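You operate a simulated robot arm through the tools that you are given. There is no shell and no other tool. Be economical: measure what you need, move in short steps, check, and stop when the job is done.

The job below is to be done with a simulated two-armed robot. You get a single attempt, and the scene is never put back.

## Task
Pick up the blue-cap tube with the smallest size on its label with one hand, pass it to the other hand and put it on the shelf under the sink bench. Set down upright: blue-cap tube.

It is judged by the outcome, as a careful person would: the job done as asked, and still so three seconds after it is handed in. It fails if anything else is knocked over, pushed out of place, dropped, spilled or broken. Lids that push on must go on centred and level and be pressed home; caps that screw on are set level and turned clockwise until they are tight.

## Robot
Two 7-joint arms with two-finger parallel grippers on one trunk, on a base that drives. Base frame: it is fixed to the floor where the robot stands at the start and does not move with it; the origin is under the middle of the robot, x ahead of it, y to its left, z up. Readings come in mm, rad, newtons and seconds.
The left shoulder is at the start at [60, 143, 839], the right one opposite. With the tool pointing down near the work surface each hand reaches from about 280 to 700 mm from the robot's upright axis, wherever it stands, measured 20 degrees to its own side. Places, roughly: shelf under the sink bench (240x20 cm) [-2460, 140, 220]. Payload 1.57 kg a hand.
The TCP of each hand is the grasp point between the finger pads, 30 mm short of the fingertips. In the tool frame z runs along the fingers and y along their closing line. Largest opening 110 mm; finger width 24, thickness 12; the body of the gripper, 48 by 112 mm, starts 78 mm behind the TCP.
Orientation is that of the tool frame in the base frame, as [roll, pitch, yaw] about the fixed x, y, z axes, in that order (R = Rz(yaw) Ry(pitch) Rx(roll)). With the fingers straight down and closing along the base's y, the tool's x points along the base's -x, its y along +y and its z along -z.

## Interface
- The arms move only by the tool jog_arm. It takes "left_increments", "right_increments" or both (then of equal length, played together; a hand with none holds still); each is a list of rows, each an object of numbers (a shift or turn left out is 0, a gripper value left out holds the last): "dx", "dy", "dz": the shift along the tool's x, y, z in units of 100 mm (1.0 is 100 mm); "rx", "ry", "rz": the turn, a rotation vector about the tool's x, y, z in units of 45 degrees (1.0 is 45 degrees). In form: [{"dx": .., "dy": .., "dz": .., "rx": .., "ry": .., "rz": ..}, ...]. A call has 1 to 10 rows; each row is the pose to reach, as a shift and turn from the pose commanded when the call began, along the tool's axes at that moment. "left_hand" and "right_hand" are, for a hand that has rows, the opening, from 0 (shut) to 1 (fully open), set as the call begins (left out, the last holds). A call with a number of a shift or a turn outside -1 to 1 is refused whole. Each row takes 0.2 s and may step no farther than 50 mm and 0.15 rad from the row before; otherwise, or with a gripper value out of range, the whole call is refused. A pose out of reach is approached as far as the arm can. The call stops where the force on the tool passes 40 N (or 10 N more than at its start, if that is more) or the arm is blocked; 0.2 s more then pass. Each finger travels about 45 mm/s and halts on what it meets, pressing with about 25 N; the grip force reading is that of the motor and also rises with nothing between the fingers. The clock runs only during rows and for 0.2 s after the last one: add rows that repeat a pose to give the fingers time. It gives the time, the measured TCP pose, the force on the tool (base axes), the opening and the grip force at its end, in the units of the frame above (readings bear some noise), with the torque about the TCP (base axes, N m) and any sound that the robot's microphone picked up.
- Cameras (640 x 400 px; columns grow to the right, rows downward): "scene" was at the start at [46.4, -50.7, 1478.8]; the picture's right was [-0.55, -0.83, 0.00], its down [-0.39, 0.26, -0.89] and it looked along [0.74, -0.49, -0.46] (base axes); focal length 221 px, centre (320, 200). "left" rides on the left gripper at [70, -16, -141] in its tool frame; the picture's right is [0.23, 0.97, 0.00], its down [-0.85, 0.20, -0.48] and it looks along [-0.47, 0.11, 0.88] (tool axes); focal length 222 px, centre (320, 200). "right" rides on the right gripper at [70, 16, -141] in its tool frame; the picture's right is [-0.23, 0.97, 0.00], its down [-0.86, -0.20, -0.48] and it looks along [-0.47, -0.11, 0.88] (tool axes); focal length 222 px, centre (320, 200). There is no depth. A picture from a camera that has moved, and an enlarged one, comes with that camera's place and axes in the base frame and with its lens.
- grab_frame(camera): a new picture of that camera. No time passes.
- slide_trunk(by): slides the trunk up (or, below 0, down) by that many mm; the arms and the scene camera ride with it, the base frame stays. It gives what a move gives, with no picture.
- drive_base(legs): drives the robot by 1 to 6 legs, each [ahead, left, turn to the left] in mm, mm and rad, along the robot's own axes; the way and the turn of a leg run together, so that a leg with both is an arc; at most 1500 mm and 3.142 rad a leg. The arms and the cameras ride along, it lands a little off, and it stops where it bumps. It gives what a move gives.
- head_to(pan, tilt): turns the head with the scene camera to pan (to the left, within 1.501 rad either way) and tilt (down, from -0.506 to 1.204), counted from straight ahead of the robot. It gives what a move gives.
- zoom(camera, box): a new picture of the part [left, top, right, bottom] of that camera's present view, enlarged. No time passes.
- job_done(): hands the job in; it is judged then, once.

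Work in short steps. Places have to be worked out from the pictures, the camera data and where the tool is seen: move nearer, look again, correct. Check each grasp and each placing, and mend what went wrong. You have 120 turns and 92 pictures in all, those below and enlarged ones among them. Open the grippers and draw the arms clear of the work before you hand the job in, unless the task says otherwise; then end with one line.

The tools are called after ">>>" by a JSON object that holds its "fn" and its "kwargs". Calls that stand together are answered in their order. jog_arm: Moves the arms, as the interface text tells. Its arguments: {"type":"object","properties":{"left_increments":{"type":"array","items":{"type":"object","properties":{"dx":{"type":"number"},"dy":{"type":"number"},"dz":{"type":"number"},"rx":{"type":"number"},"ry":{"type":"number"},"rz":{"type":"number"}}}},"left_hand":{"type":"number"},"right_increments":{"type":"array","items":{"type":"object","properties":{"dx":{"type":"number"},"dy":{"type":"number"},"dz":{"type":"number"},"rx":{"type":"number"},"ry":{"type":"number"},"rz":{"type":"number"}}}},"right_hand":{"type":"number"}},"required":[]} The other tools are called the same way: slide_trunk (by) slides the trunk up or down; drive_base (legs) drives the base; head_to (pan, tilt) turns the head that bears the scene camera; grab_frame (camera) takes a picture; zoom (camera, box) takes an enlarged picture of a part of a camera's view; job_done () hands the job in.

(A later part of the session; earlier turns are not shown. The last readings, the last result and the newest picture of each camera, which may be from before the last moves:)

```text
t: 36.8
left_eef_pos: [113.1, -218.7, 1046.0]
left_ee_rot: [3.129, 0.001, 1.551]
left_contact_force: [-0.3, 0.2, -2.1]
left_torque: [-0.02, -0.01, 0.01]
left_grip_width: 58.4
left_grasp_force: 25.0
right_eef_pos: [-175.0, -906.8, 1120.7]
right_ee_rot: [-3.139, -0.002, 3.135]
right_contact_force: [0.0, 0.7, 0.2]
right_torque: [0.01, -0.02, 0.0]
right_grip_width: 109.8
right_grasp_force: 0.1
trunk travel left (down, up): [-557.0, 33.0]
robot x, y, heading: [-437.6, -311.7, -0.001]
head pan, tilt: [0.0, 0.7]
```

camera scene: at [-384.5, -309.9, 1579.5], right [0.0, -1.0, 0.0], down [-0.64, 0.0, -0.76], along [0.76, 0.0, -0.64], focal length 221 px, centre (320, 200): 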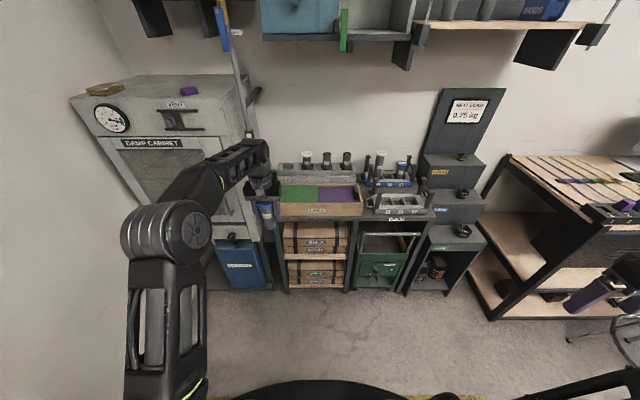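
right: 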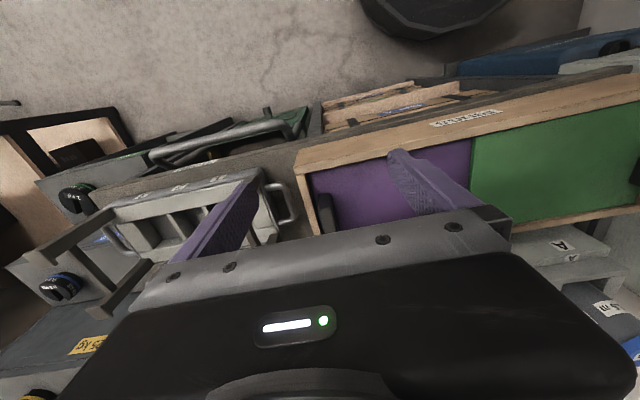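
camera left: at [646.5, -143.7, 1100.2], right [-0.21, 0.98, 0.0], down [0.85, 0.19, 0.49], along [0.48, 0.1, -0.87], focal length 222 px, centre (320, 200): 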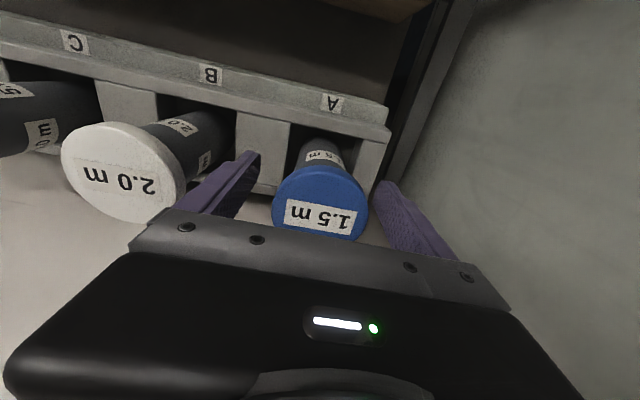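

The left turn worked. I bring the tube to the robot's midline while tipping the right hand up towards pointing forward, 25° below horizontal.

>>> {"fn": "jog_arm", "kwargs": {"left_increments": [{"dx": -0.25}, {"dx": -0.5}, {"dx": -0.75}, {"dx": -1.0}], "right_increments": [{"ry": -0.18}, {"ry": -0.361}, {"ry": -0.541}, {"ry": -0.722}]}}

>>> {"fn": "jog_arm", "kwargs": {"right_increments": [{"ry": -0.18}, {"ry": -0.361}, {"ry": -0.541}, {"ry": -0.722}]}}

>>> {"fn": "grab_frame", "kwargs": {"camera": "scene"}}

```text
t: 37.8
left_eef_pos: [112.6, -322.2, 1045.1]
left_ee_rot: [3.129, 0.0, 1.553]
left_contact_force: [-1.2, 0.3, -1.7]
left_torque: [0.01, 0.01, 0.01]
left_grip_width: 58.2
left_grasp_force: 25.0
right_eef_pos: [-176.9, -907.1, 1119.7]
right_ee_rot: [-3.139, 0.571, 3.136]
right_contact_force: [0.5, -0.4, -1.0]
right_torque: [-0.01, -0.03, 0.03]
right_grip_width: 110.0
right_grasp_force: 0.1
trunk travel left (down, up): [-557.0, 33.0]
robot x, y, heading: [-438.7, -307.6, -0.001]
head pan, tilt: [0.0, 0.7]
```

```text
t: 38.8
left_eef_pos: [111.6, -320.4, 1046.2]
left_ee_rot: [3.129, 0.001, 1.55]
left_contact_force: [0.2, 0.0, -2.9]
left_torque: [0.01, 0.03, 0.0]
left_grip_width: 58.2
left_grasp_force: 25.3
right_eef_pos: [-175.6, -907.2, 1121.4]
right_ee_rot: [-3.141, 1.138, 3.138]
right_contact_force: [-0.7, 0.3, 0.4]
right_torque: [0.02, -0.03, 0.0]
right_grip_width: 109.8
right_grasp_force: 0.1
trunk travel left (down, up): [-557.0, 33.0]
robot x, y, heading: [-440.7, -308.7, 0.001]
head pan, tilt: [0.0, 0.7]
```

```text
59 pictures are left
camera scene: at [-385.4, -310.5, 1579.6], right [-0.01, -1.0, 0.0], down [-0.64, 0.0, -0.77], along [0.77, 0.0, -0.64], focal length 221 px, centre (320, 200)
```

scene: 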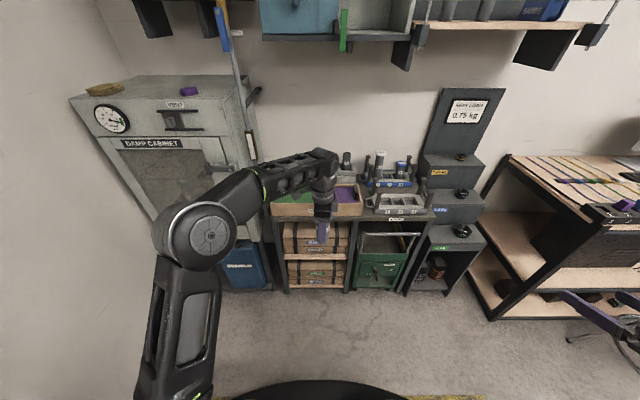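

The right hand is now tipped forward. I move it forward first, then sweep inward toward a pre-grasp behind the tube.

>>> {"fn": "jog_arm", "kwargs": {"right_increments": [{"dx": -0.08, "dz": 0.4, "dy": 0.2}, {"dx": -0.16, "dz": 0.8, "dy": 0.5}, {"dx": -0.2, "dz": 1.0, "dy": 0.8}, {"dx": -0.2, "dz": 1.0, "dy": 1.0}]}}

>>> {"fn": "jog_arm", "kwargs": {"right_increments": [{"dx": -0.05, "dz": 0.3, "dy": 0.35}, {"dx": -0.13, "dz": 0.66, "dy": 0.7}, {"dx": -0.13, "dz": 0.66, "dy": 1.0}]}}

>>> {"fn": "jog_arm", "kwargs": {"right_increments": [{"dy": 0.45}, {"dy": 0.9}, {"dy": 1.0}]}}

>>> {"fn": "jog_arm", "kwargs": {"right_increments": [{"dy": 0.45}, {"dy": 0.9}, {"dy": 1.0}]}}

>>> {"fn": "grab_frame", "kwargs": {"camera": "scene"}}

>>> {"fn": "grab_frame", "kwargs": {"camera": "right"}}

```text
refused: row 2 steps farther than a row can; nothing moved
```

```text
refused: row 2 steps farther than a row can; nothing moved
```

```text
t: 39.6
left_eef_pos: [111.9, -320.6, 1046.0]
left_ee_rot: [3.13, 0.001, 1.552]
left_contact_force: [-1.1, 0.8, -2.6]
left_torque: [-0.05, -0.04, -0.01]
left_grip_width: 58.4
left_grasp_force: 25.4
right_eef_pos: [-175.7, -806.3, 1120.1]
right_ee_rot: [-3.139, 1.134, 3.138]
right_contact_force: [-1.3, 0.4, 0.1]
right_torque: [-0.02, -0.04, 0.0]
right_grip_width: 110.1
right_grasp_force: 0.1
trunk travel left (down, up): [-557.0, 33.0]
robot x, y, heading: [-441.2, -310.2, -0.002]
head pan, tilt: [0.0, 0.7]
```

```text
t: 40.4
left_eef_pos: [113.0, -320.4, 1047.1]
left_ee_rot: [3.129, 0.0, 1.551]
left_contact_force: [-0.7, 0.1, -2.4]
left_torque: [-0.02, -0.02, -0.01]
left_grip_width: 58.6
left_grasp_force: 25.2
right_eef_pos: [-175.9, -730.7, 1129.6]
right_ee_rot: [3.141, 1.134, 3.139]
right_contact_force: [0.1, -0.8, 0.1]
right_torque: [-0.01, 0.01, -0.01]
right_grip_width: 110.0
right_grasp_force: 0.2
right hand out of reach, approached as far as the arm can: row 2, 3
trunk travel left (down, up): [-557.0, 33.0]
robot x, y, heading: [-443.3, -310.4, -0.007]
head pan, tilt: [0.0, 0.7]
```

```text
58 pictures are left
camera scene: at [-384.9, -310.0, 1579.6], right [-0.01, -1.0, 0.0], down [-0.64, 0.0, -0.76], along [0.76, 0.0, -0.64], focal length 221 px, centre (320, 200)
```

scene: 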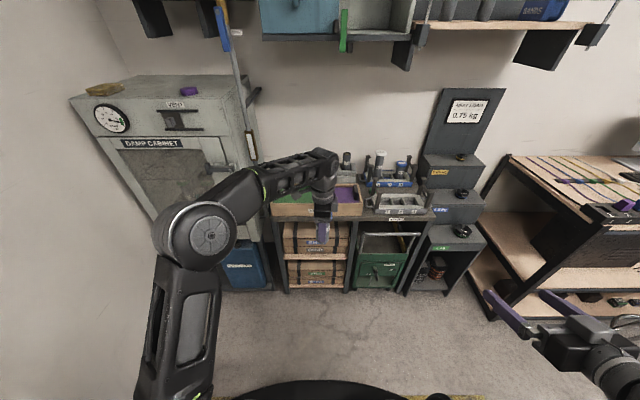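

```text
57 pictures are left
camera right: at [-333.4, -715.2, 1126.1], right [0.1, 0.97, 0.21], down [-0.07, -0.2, 0.98], along [0.99, -0.11, 0.05], focal length 222 px, centre (320, 200)
```

right: 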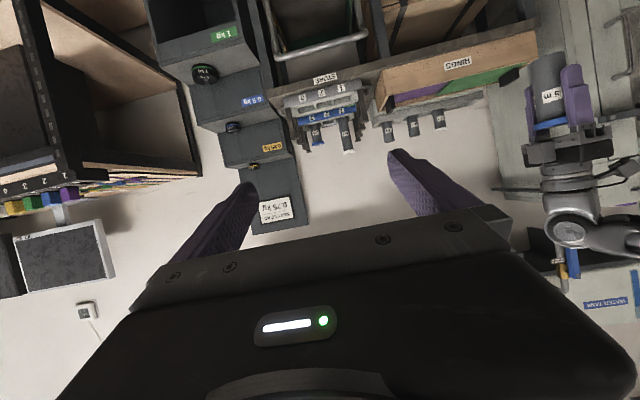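

The wide-open reach limit held the hand back. I now move it forward along its own axis, then inward in smaller steps.

>>> {"fn": "jog_arm", "kwargs": {"right_increments": [{"dx": -0.05, "dz": 0.4}, {"dx": -0.1, "dz": 0.8, "dy": 0.15}, {"dx": -0.12, "dz": 1.0, "dy": 0.5}, {"dx": -0.12, "dz": 1.0, "dy": 0.9}]}}

>>> {"fn": "jog_arm", "kwargs": {"right_increments": [{"dx": -0.05, "dz": 0.3, "dy": 0.3}, {"dx": -0.1, "dz": 0.6, "dy": 0.6}, {"dx": -0.13, "dz": 0.69, "dy": 0.95}]}}

>>> {"fn": "jog_arm", "kwargs": {"right_increments": [{"dy": 0.45}, {"dy": 0.9}, {"dy": 1.0}]}}

>>> {"fn": "grab_frame", "kwargs": {"camera": "right"}}

```text
t: 41.4
left_eef_pos: [112.0, -319.4, 1046.2]
left_ee_rot: [3.129, 0.0, 1.552]
left_contact_force: [-0.3, -0.7, -2.6]
left_torque: [-0.01, 0.02, 0.0]
left_grip_width: 58.4
left_grasp_force: 25.0
right_eef_pos: [-48.6, -697.0, 1136.7]
right_ee_rot: [-3.138, 1.133, 3.138]
right_contact_force: [0.4, 0.1, -0.4]
right_torque: [-0.06, 0.01, -0.02]
right_grip_width: 109.8
right_grasp_force: 0.1
right hand out of reach, approached as far as the arm can: row 1, 2, 3, 4
trunk travel left (down, up): [-557.0, 33.0]
robot x, y, heading: [-439.9, -311.0, -0.008]
head pan, tilt: [0.0, 0.7]
```

```text
t: 42.2
left_eef_pos: [112.4, -319.4, 1046.1]
left_ee_rot: [3.129, 0.002, 1.552]
left_contact_force: [-1.2, -0.2, -2.8]
left_torque: [0.0, 0.02, 0.01]
left_grip_width: 58.2
left_grasp_force: 25.0
right_eef_pos: [35.9, -612.3, 1130.7]
right_ee_rot: [-3.137, 1.133, 3.137]
right_contact_force: [-0.3, 0.7, 0.4]
right_torque: [-0.01, 0.02, -0.01]
right_grip_width: 109.9
right_grasp_force: 0.1
right hand out of reach, approached as far as the arm can: row 1, 2, 3
trunk travel left (down, up): [-557.0, 33.0]
robot x, y, heading: [-441.3, -307.8, -0.005]
head pan, tilt: [0.0, 0.7]
```

```text
t: 43.0
left_eef_pos: [111.9, -320.4, 1045.9]
left_ee_rot: [3.129, -0.001, 1.552]
left_contact_force: [0.1, -1.1, -2.9]
left_torque: [0.02, 0.01, -0.03]
left_grip_width: 58.2
left_grasp_force: 25.6
right_eef_pos: [55.4, -512.1, 1140.4]
right_ee_rot: [-3.14, 1.132, 3.139]
right_contact_force: [-0.1, 0.3, 0.6]
right_torque: [0.02, -0.01, -0.01]
right_grip_width: 110.2
right_grasp_force: 0.1
right hand out of reach, approached as far as the arm can: row 1, 2, 3
trunk travel left (down, up): [-557.0, 33.0]
robot x, y, heading: [-440.7, -309.9, -0.009]
head pan, tilt: [0.0, 0.7]
```

```text
56 pictures are left
camera right: at [-102.0, -496.2, 1137.2], right [0.1, 0.97, 0.21], down [-0.07, -0.2, 0.98], along [0.99, -0.11, 0.05], focal length 222 px, centre (320, 200)
```

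right: 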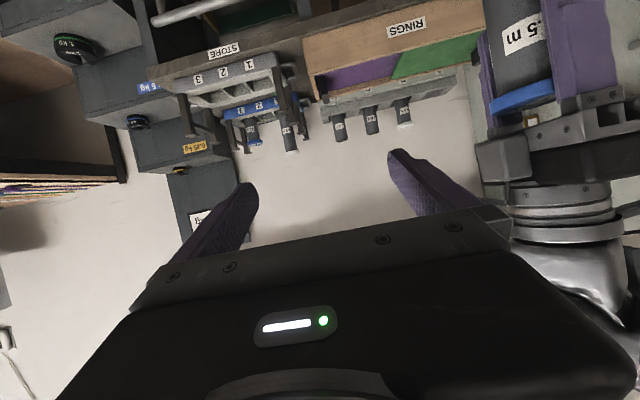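

The forward-pointing right hand is too close to its own shoulder at this height. The hand-over will work lower and farther out, so I lower both hands together in steps.

>>> {"fn": "jog_arm", "kwargs": {"left_increments": [{"dx": 0.04, "dy": 0.03, "dz": 0.31}, {"dx": 0.08, "dy": 0.06, "dz": 0.62}, {"dx": 0.124, "dy": 0.096, "dz": 0.93}], "right_increments": [{"dx": 0.323, "dz": 0.15}, {"dx": 0.647, "dz": 0.3}, {"dx": 0.97, "dz": 0.45}]}}

>>> {"fn": "jog_arm", "kwargs": {"left_increments": [{"dx": 0.04, "dy": 0.03, "dz": 0.31}, {"dx": 0.08, "dy": 0.06, "dz": 0.62}, {"dx": 0.124, "dy": 0.096, "dz": 0.93}], "right_increments": [{"dx": 0.323, "dz": 0.15}, {"dx": 0.647, "dz": 0.3}, {"dx": 0.97, "dz": 0.45}]}}

>>> {"fn": "jog_arm", "kwargs": {"left_increments": [{"dx": 0.04, "dy": 0.03, "dz": 0.31}, {"dx": 0.08, "dy": 0.06, "dz": 0.62}, {"dx": 0.124, "dy": 0.096, "dz": 0.93}], "right_increments": [{"dx": 0.323, "dz": 0.15}, {"dx": 0.647, "dz": 0.3}, {"dx": 0.97, "dz": 0.45}]}}

>>> {"fn": "grab_frame", "kwargs": {"camera": "scene"}}

```text
t: 43.8
left_eef_pos: [125.8, -306.7, 953.5]
left_ee_rot: [3.132, -0.001, 1.555]
left_contact_force: [0.1, -0.5, -2.7]
left_torque: [0.02, 0.07, 0.02]
left_grip_width: 58.3
left_grasp_force: 25.2
right_eef_pos: [92.2, -511.1, 1040.4]
right_ee_rot: [-3.14, 1.131, 3.137]
right_contact_force: [0.5, 0.3, 0.1]
right_torque: [0.01, -0.01, 0.02]
right_grip_width: 110.0
right_grasp_force: 0.1
right hand out of reach, approached as far as the arm can: row 1, 2, 3
trunk travel left (down, up): [-557.0, 33.0]
robot x, y, heading: [-441.9, -313.1, -0.0]
head pan, tilt: [0.0, 0.7]
```

```text
t: 44.6
left_eef_pos: [134.5, -295.9, 857.8]
left_ee_rot: [3.131, 0.001, 1.552]
left_contact_force: [0.3, 0.5, -1.1]
left_torque: [-0.01, 0.03, 0.01]
left_grip_width: 58.4
left_grasp_force: 25.0
right_eef_pos: [90.9, -512.9, 932.9]
right_ee_rot: [-3.141, 1.134, 3.137]
right_contact_force: [0.3, 0.0, -0.5]
right_torque: [-0.02, -0.02, -0.01]
right_grip_width: 109.9
right_grasp_force: 0.1
right hand out of reach, approached as far as the arm can: row 1
trunk travel left (down, up): [-557.0, 33.0]
robot x, y, heading: [-440.8, -309.6, -0.004]
head pan, tilt: [0.0, 0.7]
```

```text
t: 45.4
left_eef_pos: [145.0, -283.3, 766.4]
left_ee_rot: [3.131, 0.0, 1.553]
left_contact_force: [-0.1, -0.2, -2.6]
left_torque: [-0.01, 0.02, -0.04]
left_grip_width: 58.4
left_grasp_force: 25.2
right_eef_pos: [91.9, -512.8, 823.8]
right_ee_rot: [3.141, 1.135, 3.136]
right_contact_force: [0.3, -0.5, 0.1]
right_torque: [0.01, -0.01, -0.02]
right_grip_width: 110.0
right_grasp_force: 0.0
trunk travel left (down, up): [-557.0, 33.0]
robot x, y, heading: [-440.1, -309.1, -0.003]
head pan, tilt: [0.0, 0.7]
```

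```text
55 pictures are left
camera scene: at [-383.1, -310.1, 1579.6], right [-0.01, -1.0, 0.0], down [-0.65, 0.0, -0.76], along [0.76, 0.0, -0.65], focal length 221 px, centre (320, 200)
```

scene: 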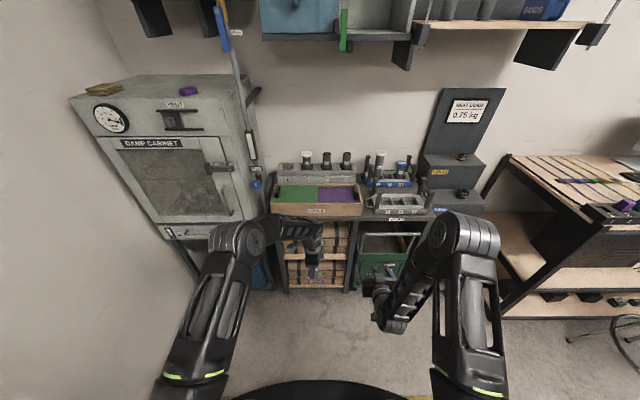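

Both hands follow well. Two more lowering steps.

>>> {"fn": "jog_arm", "kwargs": {"left_increments": [{"dx": 0.04, "dy": 0.03, "dz": 0.31}, {"dx": 0.08, "dy": 0.06, "dz": 0.62}, {"dx": 0.124, "dy": 0.096, "dz": 0.93}], "right_increments": [{"dx": 0.323, "dz": 0.13}, {"dx": 0.647, "dz": 0.26}, {"dx": 0.97, "dz": 0.4}]}}

>>> {"fn": "jog_arm", "kwargs": {"left_increments": [{"dx": 0.04, "dy": 0.03, "dz": 0.31}, {"dx": 0.08, "dy": 0.06, "dz": 0.62}, {"dx": 0.124, "dy": 0.096, "dz": 0.93}], "right_increments": [{"dx": 0.323, "dz": 0.05}, {"dx": 0.647, "dz": 0.1}, {"dx": 0.97, "dz": 0.15}]}}

>>> {"fn": "grab_frame", "kwargs": {"camera": "right"}}

>>> {"fn": "grab_frame", "kwargs": {"camera": "scene"}}

```text
t: 46.2
left_eef_pos: [157.3, -270.7, 673.4]
left_ee_rot: [3.129, -0.001, 1.553]
left_contact_force: [-0.2, -0.3, -2.6]
left_torque: [0.02, -0.01, 0.05]
left_grip_width: 58.4
left_grasp_force: 24.5
right_eef_pos: [84.7, -510.0, 721.7]
right_ee_rot: [3.141, 1.135, 3.135]
right_contact_force: [-0.4, -0.7, 0.1]
right_torque: [0.02, 0.01, -0.02]
right_grip_width: 110.0
right_grasp_force: 0.2
trunk travel left (down, up): [-557.0, 33.0]
robot x, y, heading: [-441.6, -312.2, -0.008]
head pan, tilt: [0.0, 0.7]
```

```text
t: 47.0
left_eef_pos: [166.2, -257.1, 581.2]
left_ee_rot: [3.127, 0.001, 1.552]
left_contact_force: [-0.2, 0.2, -1.8]
left_torque: [-0.05, 0.01, -0.05]
left_grip_width: 58.5
left_grasp_force: 24.9
right_eef_pos: [58.9, -511.3, 627.6]
right_ee_rot: [-3.139, 1.133, 3.139]
right_contact_force: [0.2, 0.1, 0.4]
right_torque: [0.01, -0.01, 0.04]
right_grip_width: 109.9
right_grasp_force: 0.0
trunk travel left (down, up): [-557.0, 33.0]
robot x, y, heading: [-440.1, -310.4, -0.005]
head pan, tilt: [0.0, 0.7]
```

```text
54 pictures are left
camera right: at [-98.6, -494.6, 623.1], right [0.1, 0.97, 0.2], down [-0.07, -0.2, 0.98], along [0.99, -0.11, 0.05], focal length 222 px, centre (320, 200)
```

right: 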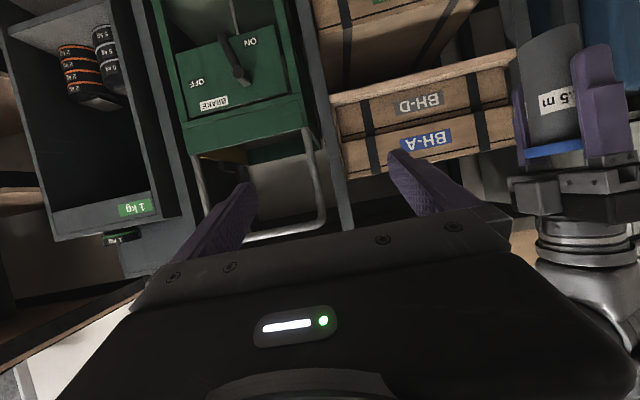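

```text
53 pictures are left
camera scene: at [-384.2, -309.9, 1579.7], right [-0.01, -1.0, 0.0], down [-0.64, 0.0, -0.76], along [0.76, 0.0, -0.64], focal length 221 px, centre (320, 200)
```

scene: 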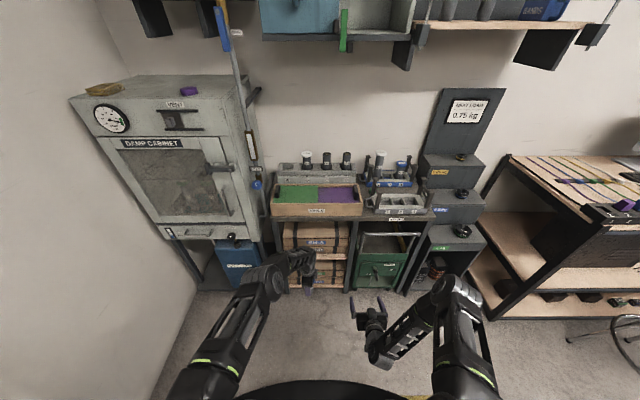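

The right hand now sweeps inward 254 mm to sit directly behind the tube.

>>> {"fn": "jog_arm", "kwargs": {"right_increments": [{"dx": 0.06, "dz": 0.03, "dy": 0.4}, {"dx": 0.1, "dz": 0.05, "dy": 0.8}, {"dx": 0.1, "dz": 0.05, "dy": 1.0}]}}

>>> {"fn": "jog_arm", "kwargs": {"right_increments": [{"dx": 0.06, "dz": 0.03, "dy": 0.4}, {"dx": 0.09, "dz": 0.04, "dy": 0.8}, {"dx": 0.09, "dz": 0.04, "dy": 1.0}]}}

>>> {"fn": "jog_arm", "kwargs": {"right_increments": [{"dy": 0.3}, {"dy": 0.54}]}}

>>> {"fn": "grab_frame", "kwargs": {"camera": "right"}}

>>> {"fn": "zoom", "kwargs": {"camera": "scene", "box": [240, 220, 400, 320]}}

```text
t: 47.8
left_eef_pos: [166.3, -258.8, 579.7]
left_ee_rot: [3.128, 0.0, 1.551]
left_contact_force: [0.3, 0.7, -2.1]
left_torque: [0.01, 0.01, -0.01]
left_grip_width: 58.3
left_grasp_force: 25.2
right_eef_pos: [59.2, -412.1, 616.5]
right_ee_rot: [-3.138, 1.134, 3.14]
right_contact_force: [0.0, 0.0, 0.6]
right_torque: [0.0, 0.03, 0.0]
right_grip_width: 110.2
right_grasp_force: 0.0
trunk travel left (down, up): [-557.0, 33.0]
robot x, y, heading: [-443.7, -310.0, -0.004]
head pan, tilt: [0.0, 0.7]
```

```text
t: 48.6
left_eef_pos: [166.8, -257.9, 579.9]
left_ee_rot: [3.13, -0.001, 1.551]
left_contact_force: [-0.4, 0.5, -2.0]
left_torque: [-0.03, 0.03, 0.01]
left_grip_width: 58.5
left_grasp_force: 25.5
right_eef_pos: [59.7, -312.8, 607.6]
right_ee_rot: [-3.134, 1.138, -3.139]
right_contact_force: [0.7, -0.6, 0.0]
right_torque: [-0.03, 0.02, 0.03]
right_grip_width: 110.0
right_grasp_force: 0.0
trunk travel left (down, up): [-557.0, 33.0]
robot x, y, heading: [-439.6, -312.7, -0.007]
head pan, tilt: [0.0, 0.7]
```

```text
t: 49.2
left_eef_pos: [165.9, -257.2, 580.2]
left_ee_rot: [3.13, 0.001, 1.551]
left_contact_force: [-0.3, 0.0, -2.7]
left_torque: [0.03, 0.01, -0.02]
left_grip_width: 58.3
left_grasp_force: 25.1
right_eef_pos: [79.6, -265.5, 603.1]
right_ee_rot: [3.137, 1.129, 3.138]
right_contact_force: [-0.4, -0.1, -0.2]
right_torque: [-0.02, 0.05, 0.02]
right_grip_width: 110.3
right_grasp_force: 0.0
right hand out of reach, approached as far as the arm can: row 1, 2
trunk travel left (down, up): [-557.0, 33.0]
robot x, y, heading: [-442.0, -311.6, -0.007]
head pan, tilt: [0.0, 0.7]
```

```text
52 pictures are left
camera right: at [-77.9, -249.8, 598.7], right [0.1, 0.97, 0.21], down [-0.07, -0.2, 0.98], along [0.99, -0.11, 0.05], focal length 222 px, centre (320, 200)
```

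right: 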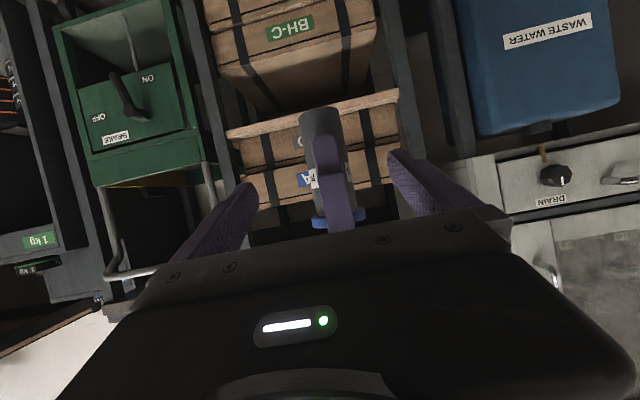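

```text
4.00 times, centred on (320, 270) of scene
camera zoom: at [-384.4, -309.3, 1579.5], right [-0.01, -1.0, 0.0], down [-0.64, 0.0, -0.76], along [0.76, 0.0, -0.64], focal length 884 px, centre (320, -80)
```

zoom: 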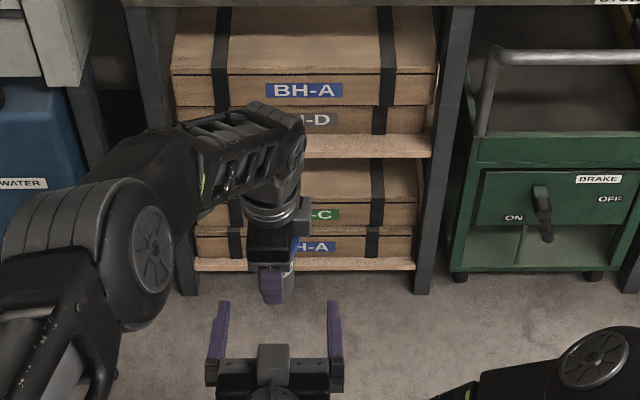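

The right hand is straight behind the tube (tube bottom z≈521, y≈-257). I advance to the grasp point, about 40 mm above the tube's bottom, with its fingers straddling the left finger.

>>> {"fn": "jog_arm", "kwargs": {"right_increments": [{"dx": 0.02, "dy": 0.06, "dz": 0.3}, {"dx": 0.04, "dy": 0.085, "dz": 0.6}, {"dx": 0.045, "dy": 0.085, "dz": 0.9}, {"dx": 0.045, "dy": 0.085, "dz": 0.9}]}}

>>> {"fn": "grab_frame", "kwargs": {"camera": "right"}}

>>> {"fn": "zoom", "kwargs": {"camera": "scene", "box": [260, 240, 356, 300]}}

```text
t: 50.2
left_eef_pos: [165.0, -258.7, 580.4]
left_ee_rot: [3.13, 0.0, 1.552]
left_contact_force: [-0.2, 0.6, -2.0]
left_torque: [0.02, 0.03, -0.02]
left_grip_width: 58.2
left_grasp_force: 24.7
right_eef_pos: [158.7, -256.9, 561.3]
right_ee_rot: [3.138, 1.135, 3.133]
right_contact_force: [0.0, 0.4, 0.6]
right_torque: [0.01, 0.02, -0.02]
right_grip_width: 110.0
right_grasp_force: 0.0
trunk travel left (down, up): [-557.0, 33.0]
robot x, y, heading: [-439.6, -310.0, -0.004]
head pan, tilt: [0.0, 0.7]
```

```text
50 pictures are left
camera right: at [1.4, -240.3, 557.8], right [0.1, 0.97, 0.21], down [-0.07, -0.2, 0.98], along [0.99, -0.12, 0.05], focal length 222 px, centre (320, 200)
```

right: 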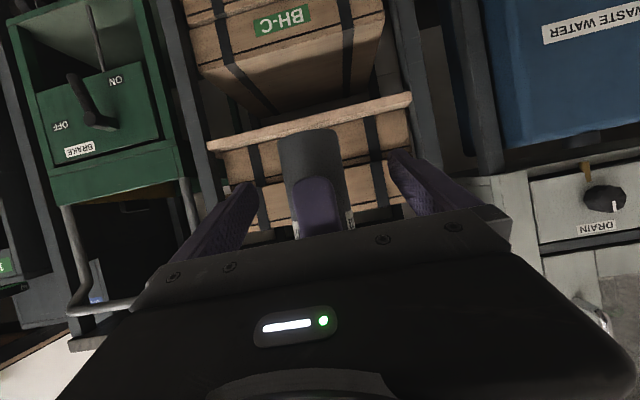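

```text
6.67 times, centred on (308, 270) of scene
camera zoom: at [-384.1, -310.6, 1579.6], right [-0.01, -1.0, 0.0], down [-0.64, 0.0, -0.76], along [0.76, 0.0, -0.64], focal length 1474 px, centre (400, -267)
```

zoom: 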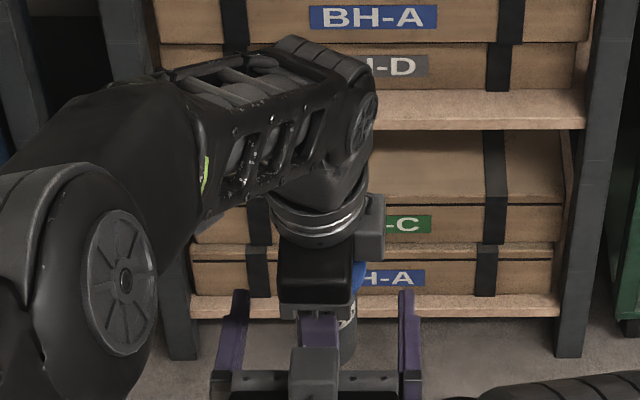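

The readings put both TCPs on the tube axis. I close the right gripper.

>>> {"fn": "jog_arm", "kwargs": {"right_increments": [{"dz": 0}, {"dz": 0}, {"dz": 0}, {"dz": 0}, {"dz": 0}, {"dz": 0}, {"dz": 0}], "right_hand": 0.0}}

>>> {"fn": "grab_frame", "kwargs": {"camera": "right"}}

```text
t: 51.8
left_eef_pos: [166.7, -257.4, 580.3]
left_ee_rot: [3.129, -0.002, 1.551]
left_contact_force: [-0.4, 14.7, -1.8]
left_torque: [-0.52, -0.05, -0.24]
left_grip_width: 58.3
left_grasp_force: 25.3
right_eef_pos: [157.9, -257.7, 562.0]
right_ee_rot: [-3.139, 1.134, 3.135]
right_contact_force: [0.9, -14.9, 0.5]
right_torque: [0.81, 0.09, 0.17]
right_grip_width: 42.8
right_grasp_force: 24.5
trunk travel left (down, up): [-557.0, 33.0]
robot x, y, heading: [-440.8, -307.4, -0.005]
head pan, tilt: [0.0, 0.7]
```

```text
48 pictures are left
camera right: at [1.0, -240.7, 557.5], right [0.1, 0.97, 0.21], down [-0.07, -0.2, 0.98], along [0.99, -0.12, 0.05], focal length 222 px, centre (320, 200)
```

right: 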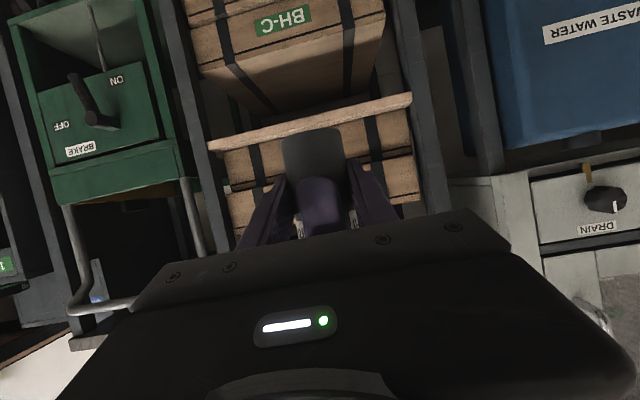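

The right hand grips the body (42.8 mm). There is a 15 N sideways strain between the hands, so I ease it with a small shift before releasing.

>>> {"fn": "jog_arm", "kwargs": {"right_increments": [{"dy": -0.01}, {"dy": -0.02}, {"dy": -0.02}]}}

```text
t: 52.6
left_eef_pos: [165.7, -257.2, 580.9]
left_ee_rot: [3.128, 0.002, 1.55]
left_contact_force: [9.5, 10.2, -13.6]
left_torque: [-0.49, 0.36, 0.06]
left_grip_width: 58.6
left_grasp_force: 25.1
right_eef_pos: [159.4, -259.4, 561.2]
right_ee_rot: [-3.139, 1.136, 3.139]
right_contact_force: [-9.5, -9.9, 11.1]
right_torque: [0.68, -0.67, -0.11]
right_grip_width: 42.7
right_grasp_force: 24.9
trunk travel left (down, up): [-557.0, 33.0]
robot x, y, heading: [-440.1, -309.8, -0.006]
head pan, tilt: [0.0, 0.7]
```

The strain is small. I open the left hand modestly (to 71 mm, clearing the 58 mm cap without touching the right palm) and check.

>>> {"fn": "jog_arm", "kwargs": {"left_increments": [{"dz": 0}, {"dz": 0}, {"dz": 0}], "left_hand": 0.65}}

>>> {"fn": "grab_frame", "kwargs": {"camera": "left"}}

```text
t: 53.4
left_eef_pos: [166.1, -257.6, 580.2]
left_ee_rot: [3.128, 0.002, 1.551]
left_contact_force: [0.4, -0.5, -0.8]
left_torque: [-0.02, -0.04, 0.0]
left_grip_width: 71.5
left_grasp_force: 0.0
right_eef_pos: [157.8, -259.5, 560.6]
right_ee_rot: [-3.14, 1.135, 3.138]
right_contact_force: [0.2, 0.3, -0.3]
right_torque: [0.03, 0.0, -0.01]
right_grip_width: 42.6
right_grasp_force: 25.2
trunk travel left (down, up): [-557.0, 33.0]
robot x, y, heading: [-441.0, -307.7, -0.006]
head pan, tilt: [0.0, 0.7]
```

```text
47 pictures are left
camera left: at [148.5, -187.4, 721.8], right [0.98, 0.21, 0.01], down [0.18, -0.86, 0.48], along [0.11, -0.47, -0.88], focal length 222 px, centre (320, 200)
```

left: 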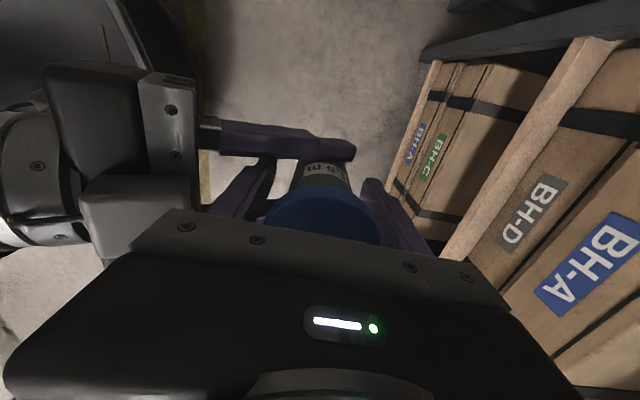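

The left hand has let go and the forces dropped to zero. I raise the left hand straight up clear of the cap.

>>> {"fn": "jog_arm", "kwargs": {"left_increments": [{"dz": -0.2}, {"dz": -0.5}, {"dz": -0.8}, {"dz": -1.0}]}}

>>> {"fn": "jog_arm", "kwargs": {"left_increments": [{"dz": -0.4, "dx": 0.2}, {"dz": -0.7, "dx": 0.5}, {"dz": -0.8, "dx": 0.9}]}}

>>> {"fn": "grab_frame", "kwargs": {"camera": "left"}}

>>> {"fn": "zoom", "kwargs": {"camera": "scene", "box": [240, 220, 400, 320]}}

```text
t: 54.4
left_eef_pos: [166.0, -258.4, 681.9]
left_ee_rot: [3.13, -0.001, 1.552]
left_contact_force: [1.5, 0.3, -0.2]
left_torque: [0.0, 0.0, -0.01]
left_grip_width: 71.4
left_grasp_force: 0.0
right_eef_pos: [160.6, -259.3, 560.1]
right_ee_rot: [-3.14, 1.134, 3.138]
right_contact_force: [-0.2, -0.4, 0.1]
right_torque: [0.0, 0.02, -0.02]
right_grip_width: 42.7
right_grasp_force: 24.7
trunk travel left (down, up): [-557.0, 33.0]
robot x, y, heading: [-441.5, -311.2, -0.002]
head pan, tilt: [0.0, 0.7]
```

```text
t: 55.2
left_eef_pos: [165.3, -168.5, 761.2]
left_ee_rot: [3.128, 0.004, 1.552]
left_contact_force: [-0.1, -0.6, 0.1]
left_torque: [-0.01, -0.02, 0.02]
left_grip_width: 71.3
left_grasp_force: 0.1
right_eef_pos: [159.2, -259.1, 560.8]
right_ee_rot: [-3.138, 1.133, 3.137]
right_contact_force: [-0.1, 0.0, 0.8]
right_torque: [0.0, -0.01, 0.03]
right_grip_width: 42.5
right_grasp_force: 25.0
trunk travel left (down, up): [-557.0, 33.0]
robot x, y, heading: [-439.2, -314.0, -0.008]
head pan, tilt: [0.0, 0.7]
```

```text
46 pictures are left
camera left: at [148.6, -98.4, 902.5], right [0.98, 0.21, 0.01], down [0.18, -0.86, 0.48], along [0.11, -0.47, -0.88], focal length 222 px, centre (320, 200)
```

left: 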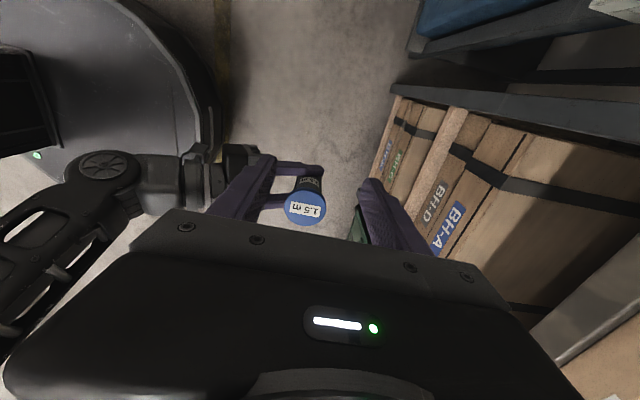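

```text
4.00 times, centred on (320, 270) of scene
camera zoom: at [-384.5, -309.3, 1579.5], right [-0.01, -1.0, 0.0], down [-0.64, 0.0, -0.76], along [0.76, 0.0, -0.64], focal length 884 px, centre (320, -80)
```

zoom: 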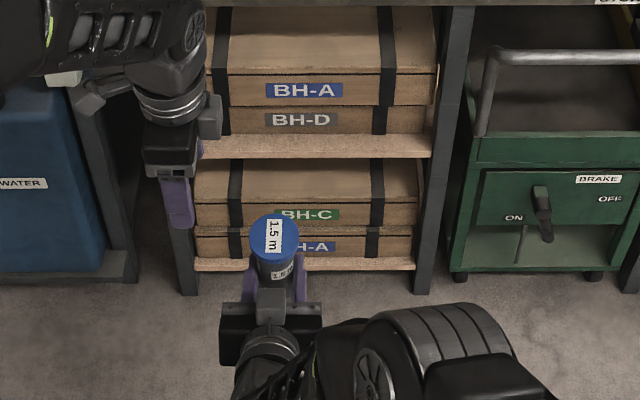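

The tube is upright in the right hand. I turn the robot right by 90° in place, then look toward the sink side.

>>> {"fn": "drive_base", "kwargs": {"legs": [[-100, 0, 0], [0, 0, -1.571], [0, 0, -1.571]]}}

>>> {"fn": "head_to", "kwargs": {"pan": 0.0, "tilt": 0.5}}

>>> {"fn": "grab_frame", "kwargs": {"camera": "scene"}}

```text
t: 64.0
left_eef_pos: [-1143.6, -457.0, 761.6]
left_ee_rot: [3.129, 0.001, -1.577]
left_contact_force: [-0.6, 0.1, -0.9]
left_torque: [-0.02, 0.01, -0.03]
left_grip_width: 71.5
left_grasp_force: 0.1
right_eef_pos: [-1136.6, -366.5, 561.2]
right_ee_rot: [-3.14, 1.134, 0.008]
right_contact_force: [0.3, -0.1, 0.7]
right_torque: [-0.01, -0.01, 0.02]
right_grip_width: 42.7
right_grasp_force: 24.8
trunk travel left (down, up): [-557.0, 33.0]
robot x, y, heading: [-540.7, -307.7, -3.14]
head pan, tilt: [0.0, 0.7]
```

```text
t: 64.7
left_eef_pos: [-1142.9, -458.2, 762.0]
left_ee_rot: [3.131, -0.001, -1.576]
left_contact_force: [-0.2, -0.7, -0.1]
left_torque: [0.02, 0.01, 0.01]
left_grip_width: 71.3
left_grasp_force: 0.0
right_eef_pos: [-1137.4, -367.0, 560.9]
right_ee_rot: [-3.141, 1.134, 0.009]
right_contact_force: [0.3, 0.2, -0.1]
right_torque: [-0.03, -0.05, 0.0]
right_grip_width: 42.8
right_grasp_force: 24.5
trunk travel left (down, up): [-557.0, 33.0]
robot x, y, heading: [-540.2, -305.2, -3.133]
head pan, tilt: [0.0, 0.499]
```

```text
44 pictures are left
camera scene: at [-600.3, -309.6, 1597.2], right [-0.01, 1.0, 0.0], down [0.48, 0.0, -0.88], along [-0.88, -0.01, -0.48], focal length 221 px, centre (320, 200)
```

scene: 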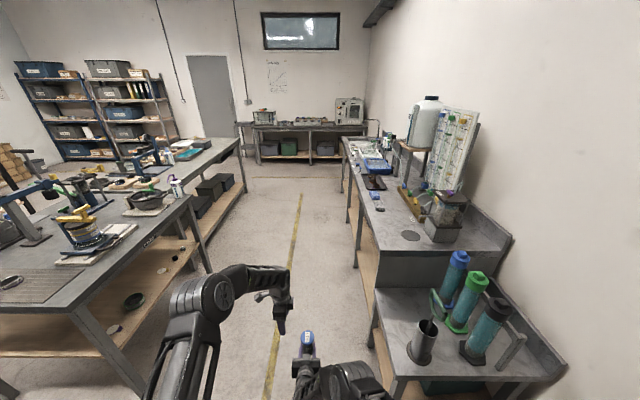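

The sink bench runs along my right (front edge y≈0), with its shelf below. I shift left for clearance, drive along the aisle and look at the shelf.

>>> {"fn": "drive_base", "kwargs": {"legs": [[0, 300, 0], [1300, 0, 0]]}}

>>> {"fn": "head_to", "kwargs": {"pan": -1.3, "tilt": 0.75}}

>>> {"fn": "grab_frame", "kwargs": {"camera": "scene"}}

```text
t: 72.8
left_eef_pos: [-2417.1, -769.5, 761.3]
left_ee_rot: [3.129, 0.0, -1.578]
left_contact_force: [-0.2, -0.7, -0.1]
left_torque: [0.02, 0.04, 0.0]
left_grip_width: 71.5
left_grasp_force: 0.0
right_eef_pos: [-2409.8, -679.4, 560.4]
right_ee_rot: [-3.141, 1.134, 0.007]
right_contact_force: [0.2, 0.2, -0.6]
right_torque: [0.01, -0.05, -0.02]
right_grip_width: 42.6
right_grasp_force: 24.8
trunk travel left (down, up): [-557.0, 33.0]
robot x, y, heading: [-1813.4, -619.6, -3.141]
head pan, tilt: [0.0, 0.499]
```

```text
t: 74.3
left_eef_pos: [-2415.9, -769.2, 761.2]
left_ee_rot: [3.13, -0.001, -1.58]
left_contact_force: [0.8, -0.4, 0.0]
left_torque: [-0.04, 0.0, 0.0]
left_grip_width: 71.6
left_grasp_force: 0.1
right_eef_pos: [-2409.6, -678.9, 561.5]
right_ee_rot: [-3.141, 1.135, 0.005]
right_contact_force: [-0.5, -0.2, 0.3]
right_torque: [0.0, -0.01, 0.0]
right_grip_width: 42.5
right_grasp_force: 24.8
trunk travel left (down, up): [-557.0, 33.0]
robot x, y, heading: [-1810.4, -623.2, -3.139]
head pan, tilt: [-1.3, 0.75]
```

```text
43 pictures are left
camera scene: at [-1804.1, -542.7, 1575.3], right [0.96, 0.27, 0.0], down [0.19, -0.66, -0.73], along [-0.2, 0.7, -0.68], focal length 221 px, centre (320, 200)
```

scene: 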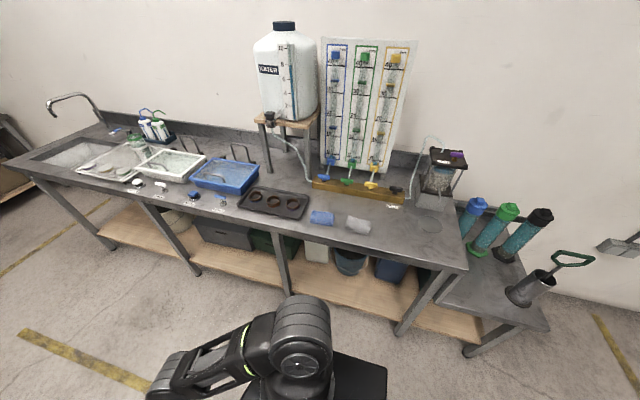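

The wooden shelf is visible with bins behind. I zoom in for free spots.

>>> {"fn": "zoom", "kwargs": {"camera": "scene", "box": [80, 190, 400, 340]}}

>>> {"fn": "zoom", "kwargs": {"camera": "scene", "box": [180, 210, 340, 310]}}

```text
2.00 times, centred on (240, 265) of scene
camera zoom: at [-1804.1, -542.7, 1575.3], right [0.96, 0.27, 0.0], down [0.19, -0.66, -0.73], along [-0.2, 0.7, -0.68], focal length 442 px, centre (480, 70)
```

zoom: 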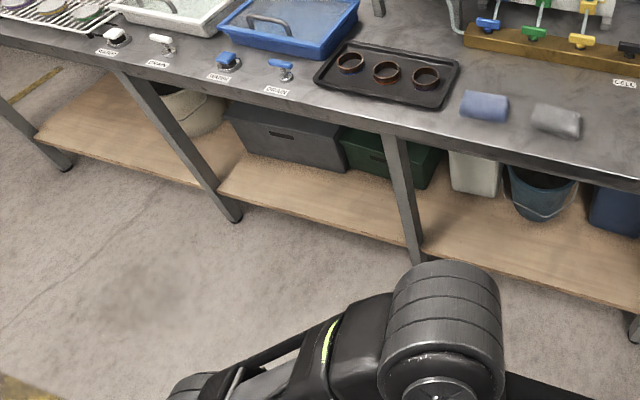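

```text
4.00 times, centred on (260, 260) of scene
camera zoom: at [-1804.1, -542.7, 1575.3], right [0.96, 0.27, 0.0], down [0.19, -0.66, -0.73], along [-0.2, 0.7, -0.68], focal length 884 px, centre (560, -40)
```

zoom: 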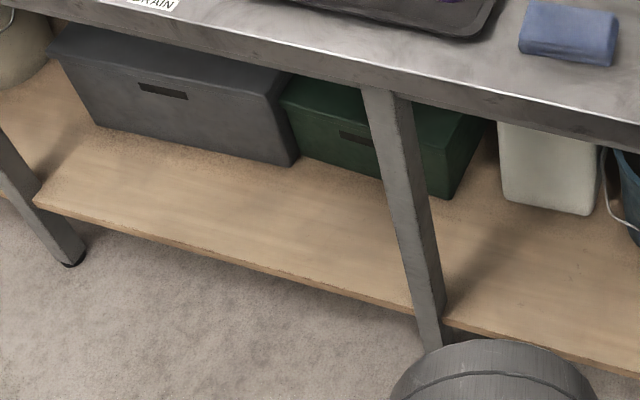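

There is a clear front strip (y≈22–200, x≈-2900…-2190) in this bay. I retract the left hand a bit, drive on to x≈-2520, and turn to face the shelf.

>>> {"fn": "jog_arm", "kwargs": {"left_increments": [{"dy": -0.4}, {"dy": -0.8}, {"dy": -1.0}]}}

>>> {"fn": "jog_arm", "kwargs": {"left_increments": [{"dy": -0.4, "dx": 0.1}, {"dy": -0.8, "dx": 0.2}, {"dy": -1.0, "dx": 0.3}]}}

>>> {"fn": "drive_base", "kwargs": {"legs": [[710, 0, 0], [0, 140, 0], [0, 0, -1.573]]}}

>>> {"fn": "head_to", "kwargs": {"pan": 0.0, "tilt": 0.75}}

>>> {"fn": "grab_frame", "kwargs": {"camera": "scene"}}

>>> {"fn": "grab_frame", "kwargs": {"camera": "left"}}

```text
t: 75.1
left_eef_pos: [-2315.2, -771.9, 759.1]
left_ee_rot: [3.129, 0.0, -1.579]
left_contact_force: [-0.1, -0.1, 0.5]
left_torque: [0.0, 0.02, -0.01]
left_grip_width: 71.6
left_grasp_force: 0.1
right_eef_pos: [-2409.6, -679.6, 559.3]
right_ee_rot: [-3.141, 1.136, 0.007]
right_contact_force: [0.1, 0.0, -1.0]
right_torque: [0.0, -0.03, 0.01]
right_grip_width: 42.4
right_grasp_force: 25.4
trunk travel left (down, up): [-557.0, 33.0]
robot x, y, heading: [-1810.1, -623.6, -3.134]
head pan, tilt: [-1.3, 0.75]
```

```text
t: 75.9
left_eef_pos: [-2214.9, -801.0, 759.2]
left_ee_rot: [3.13, 0.001, -1.579]
left_contact_force: [-0.5, 0.6, 0.1]
left_torque: [0.05, 0.0, 0.0]
left_grip_width: 71.4
left_grasp_force: 0.0
right_eef_pos: [-2409.3, -677.6, 559.9]
right_ee_rot: [-3.141, 1.134, 0.006]
right_contact_force: [0.2, -0.2, 0.5]
right_torque: [0.0, -0.02, -0.02]
right_grip_width: 42.6
right_grasp_force: 25.3
trunk travel left (down, up): [-557.0, 33.0]
robot x, y, heading: [-1812.9, -621.3, -3.138]
head pan, tilt: [-1.3, 0.75]
```

```text
t: 84.6
left_eef_pos: [-2696.9, -359.2, 759.9]
left_ee_rot: [3.13, 0.0, 3.115]
left_contact_force: [-0.3, 0.2, -0.1]
left_torque: [-0.03, 0.01, 0.01]
left_grip_width: 71.5
left_grasp_force: 0.1
right_eef_pos: [-2571.4, -167.2, 560.8]
right_ee_rot: [-3.14, 1.134, -1.583]
right_contact_force: [0.3, 0.5, -0.4]
right_torque: [-0.02, 0.01, 0.0]
right_grip_width: 42.5
right_grasp_force: 25.1
trunk travel left (down, up): [-557.0, 33.0]
robot x, y, heading: [-2526.3, -770.4, 1.56]
head pan, tilt: [-1.3, 0.75]
```

```text
t: 86.1
left_eef_pos: [-2696.0, -360.8, 760.0]
left_ee_rot: [3.129, 0.0, 3.115]
left_contact_force: [-0.5, 0.2, -0.2]
left_torque: [-0.01, 0.03, -0.06]
left_grip_width: 71.4
left_grasp_force: 0.0
right_eef_pos: [-2572.9, -168.5, 561.1]
right_ee_rot: [-3.14, 1.134, -1.582]
right_contact_force: [0.1, 0.2, 0.3]
right_torque: [-0.03, 0.02, 0.02]
right_grip_width: 42.8
right_grasp_force: 24.3
trunk travel left (down, up): [-557.0, 33.0]
robot x, y, heading: [-2522.5, -768.0, 1.558]
head pan, tilt: [0.0, 0.75]
```

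```text
40 pictures are left
camera scene: at [-2524.9, -714.0, 1575.3], right [1.0, -0.01, 0.0], down [-0.01, -0.68, -0.73], along [0.01, 0.73, -0.68], focal length 221 px, centre (320, 200)
```

scene: 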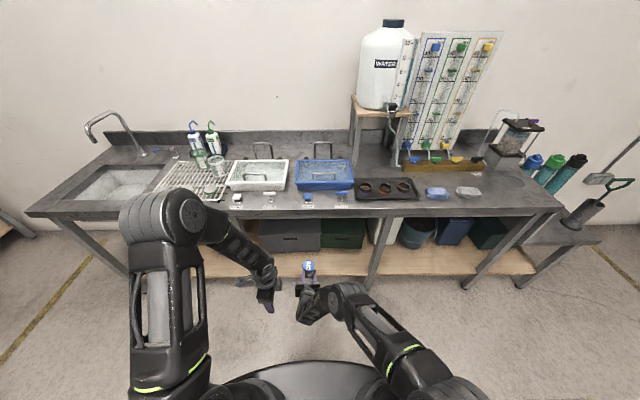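

```text
39 pictures are left
camera left: at [-2766.9, -375.5, 900.7], right [-0.2, 0.98, 0.01], down [0.86, 0.17, 0.48], along [0.47, 0.11, -0.88], focal length 222 px, centre (320, 200)
```

left: 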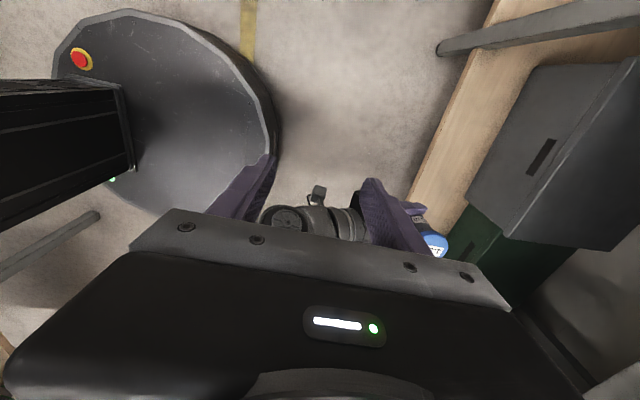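

Facing the shelf with the tube at x≈-2572. The left elbow leans forward and could meet the bench edge, so I swing the left hand out to the side and back first.

>>> {"fn": "jog_arm", "kwargs": {"left_increments": [{"dx": 0.4, "dy": -0.2}, {"dx": 0.8, "dy": -0.4}, {"dx": 1.0, "dy": -0.6}]}}

>>> {"fn": "jog_arm", "kwargs": {"left_increments": [{"dx": 0.4, "dy": -0.2}, {"dx": 0.8, "dy": -0.4}, {"dx": 1.0, "dy": -0.6}]}}

>>> {"fn": "jog_arm", "kwargs": {"left_increments": [{"dx": 0.4, "dy": -0.2}, {"dx": 0.8, "dy": -0.4}, {"dx": 1.0, "dy": -0.6}]}}

>>> {"fn": "slide_trunk", "kwargs": {"by": -200}}

>>> {"fn": "grab_frame", "kwargs": {"camera": "scene"}}

```text
t: 86.9
left_eef_pos: [-2799.1, -417.9, 760.2]
left_ee_rot: [3.129, 0.003, 3.115]
left_contact_force: [0.5, 0.0, -0.7]
left_torque: [0.02, 0.03, -0.03]
left_grip_width: 71.5
left_grasp_force: 0.1
right_eef_pos: [-2571.5, -167.7, 561.0]
right_ee_rot: [-3.14, 1.134, -1.58]
right_contact_force: [0.6, -0.9, 0.3]
right_torque: [0.02, 0.01, 0.03]
right_grip_width: 42.7
right_grasp_force: 25.3
trunk travel left (down, up): [-557.0, 33.0]
robot x, y, heading: [-2528.4, -767.6, 1.555]
head pan, tilt: [0.0, 0.75]
```

```text
t: 87.7
left_eef_pos: [-2898.9, -475.8, 758.5]
left_ee_rot: [3.13, 0.0, 3.113]
left_contact_force: [0.1, -0.3, -0.5]
left_torque: [0.01, -0.02, 0.01]
left_grip_width: 71.4
left_grasp_force: 0.1
right_eef_pos: [-2572.0, -167.2, 560.9]
right_ee_rot: [-3.139, 1.135, -1.582]
right_contact_force: [0.0, -0.4, 0.0]
right_torque: [-0.03, -0.03, 0.0]
right_grip_width: 42.5
right_grasp_force: 25.1
trunk travel left (down, up): [-557.0, 33.0]
robot x, y, heading: [-2528.9, -769.4, 1.556]
head pan, tilt: [0.0, 0.75]
```

```text
t: 88.5
left_eef_pos: [-3003.5, -532.2, 757.6]
left_ee_rot: [3.126, 0.0, 3.116]
left_contact_force: [-0.6, -0.6, 0.0]
left_torque: [0.02, 0.0, 0.0]
left_grip_width: 71.5
left_grasp_force: 0.0
right_eef_pos: [-2572.5, -167.0, 561.1]
right_ee_rot: [-3.14, 1.133, -1.581]
right_contact_force: [-0.1, -0.6, 0.9]
right_torque: [0.01, 0.01, 0.01]
right_grip_width: 42.6
right_grasp_force: 24.8
trunk travel left (down, up): [-557.0, 33.0]
robot x, y, heading: [-2523.4, -769.1, 1.562]
head pan, tilt: [0.0, 0.75]
```

```text
t: 90.7
left_eef_pos: [-3003.0, -531.3, 557.9]
left_ee_rot: [3.128, 0.0, 3.115]
left_contact_force: [-0.2, -0.6, -0.2]
left_torque: [0.01, 0.02, 0.03]
left_grip_width: 71.4
left_grasp_force: 0.0
right_eef_pos: [-2572.0, -167.4, 360.6]
right_ee_rot: [-3.139, 1.135, -1.58]
right_contact_force: [0.6, 0.1, 0.0]
right_torque: [0.0, 0.0, -0.02]
right_grip_width: 42.6
right_grasp_force: 25.0
trunk travel left (down, up): [-357.0, 233.0]
robot x, y, heading: [-2522.2, -763.8, 1.559]
head pan, tilt: [0.0, 0.75]
```

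```text
38 pictures are left
camera scene: at [-2525.0, -714.2, 1375.4], right [1.0, -0.01, 0.0], down [-0.01, -0.68, -0.73], along [0.01, 0.73, -0.68], focal length 221 px, centre (320, 200)
```

scene: 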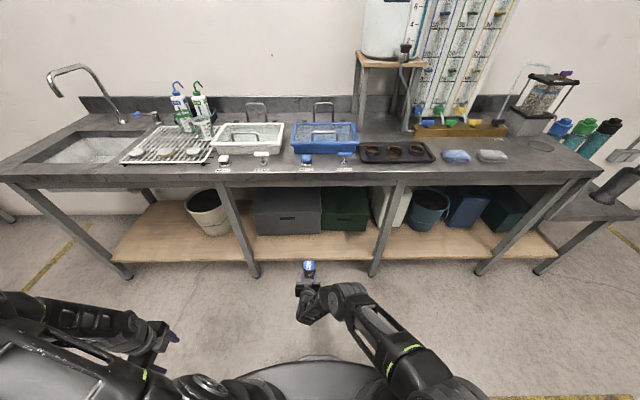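

Now there's a clear view: the tube is centred between the legs and about 100 mm above shelf level. I drive in 200 mm and check.

>>> {"fn": "drive_base", "kwargs": {"legs": [[200, 0, 0]]}}

>>> {"fn": "zoom", "kwargs": {"camera": "scene", "box": [240, 200, 400, 300]}}

>>> {"fn": "grab_frame", "kwargs": {"camera": "right"}}

```text
t: 92.3
left_eef_pos: [-3001.2, -328.5, 556.8]
left_ee_rot: [3.129, 0.002, 3.117]
left_contact_force: [-0.8, 0.3, 0.0]
left_torque: [-0.01, 0.02, 0.05]
left_grip_width: 71.2
left_grasp_force: 0.0
right_eef_pos: [-2570.1, 36.2, 360.6]
right_ee_rot: [-3.139, 1.135, -1.578]
right_contact_force: [0.2, -0.7, 0.2]
right_torque: [-0.02, -0.02, -0.02]
right_grip_width: 42.7
right_grasp_force: 25.3
trunk travel left (down, up): [-357.0, 233.0]
robot x, y, heading: [-2522.4, -563.6, 1.562]
head pan, tilt: [0.0, 0.75]
```

```text
4.00 times, centred on (320, 250) of scene
camera zoom: at [-2522.8, -510.8, 1375.3], right [1.0, -0.01, 0.0], down [-0.01, -0.68, -0.73], along [0.01, 0.73, -0.68], focal length 884 px, centre (320, 0)
```

zoom: 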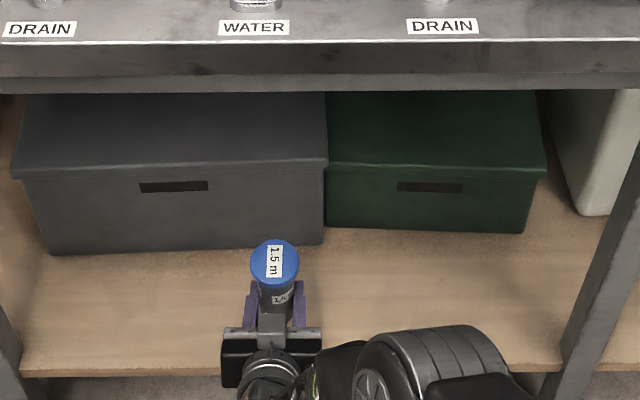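

```text
36 pictures are left
camera right: at [-2588.6, -123.2, 356.4], right [-0.97, 0.11, 0.2], down [0.2, -0.07, 0.98], along [0.12, 0.99, 0.05], focal length 222 px, centre (320, 200)
```

right: 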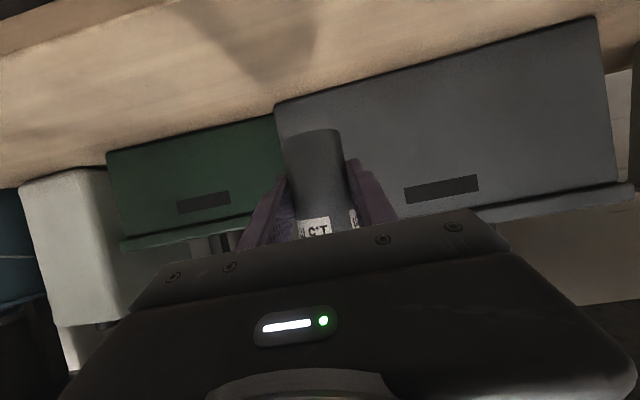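

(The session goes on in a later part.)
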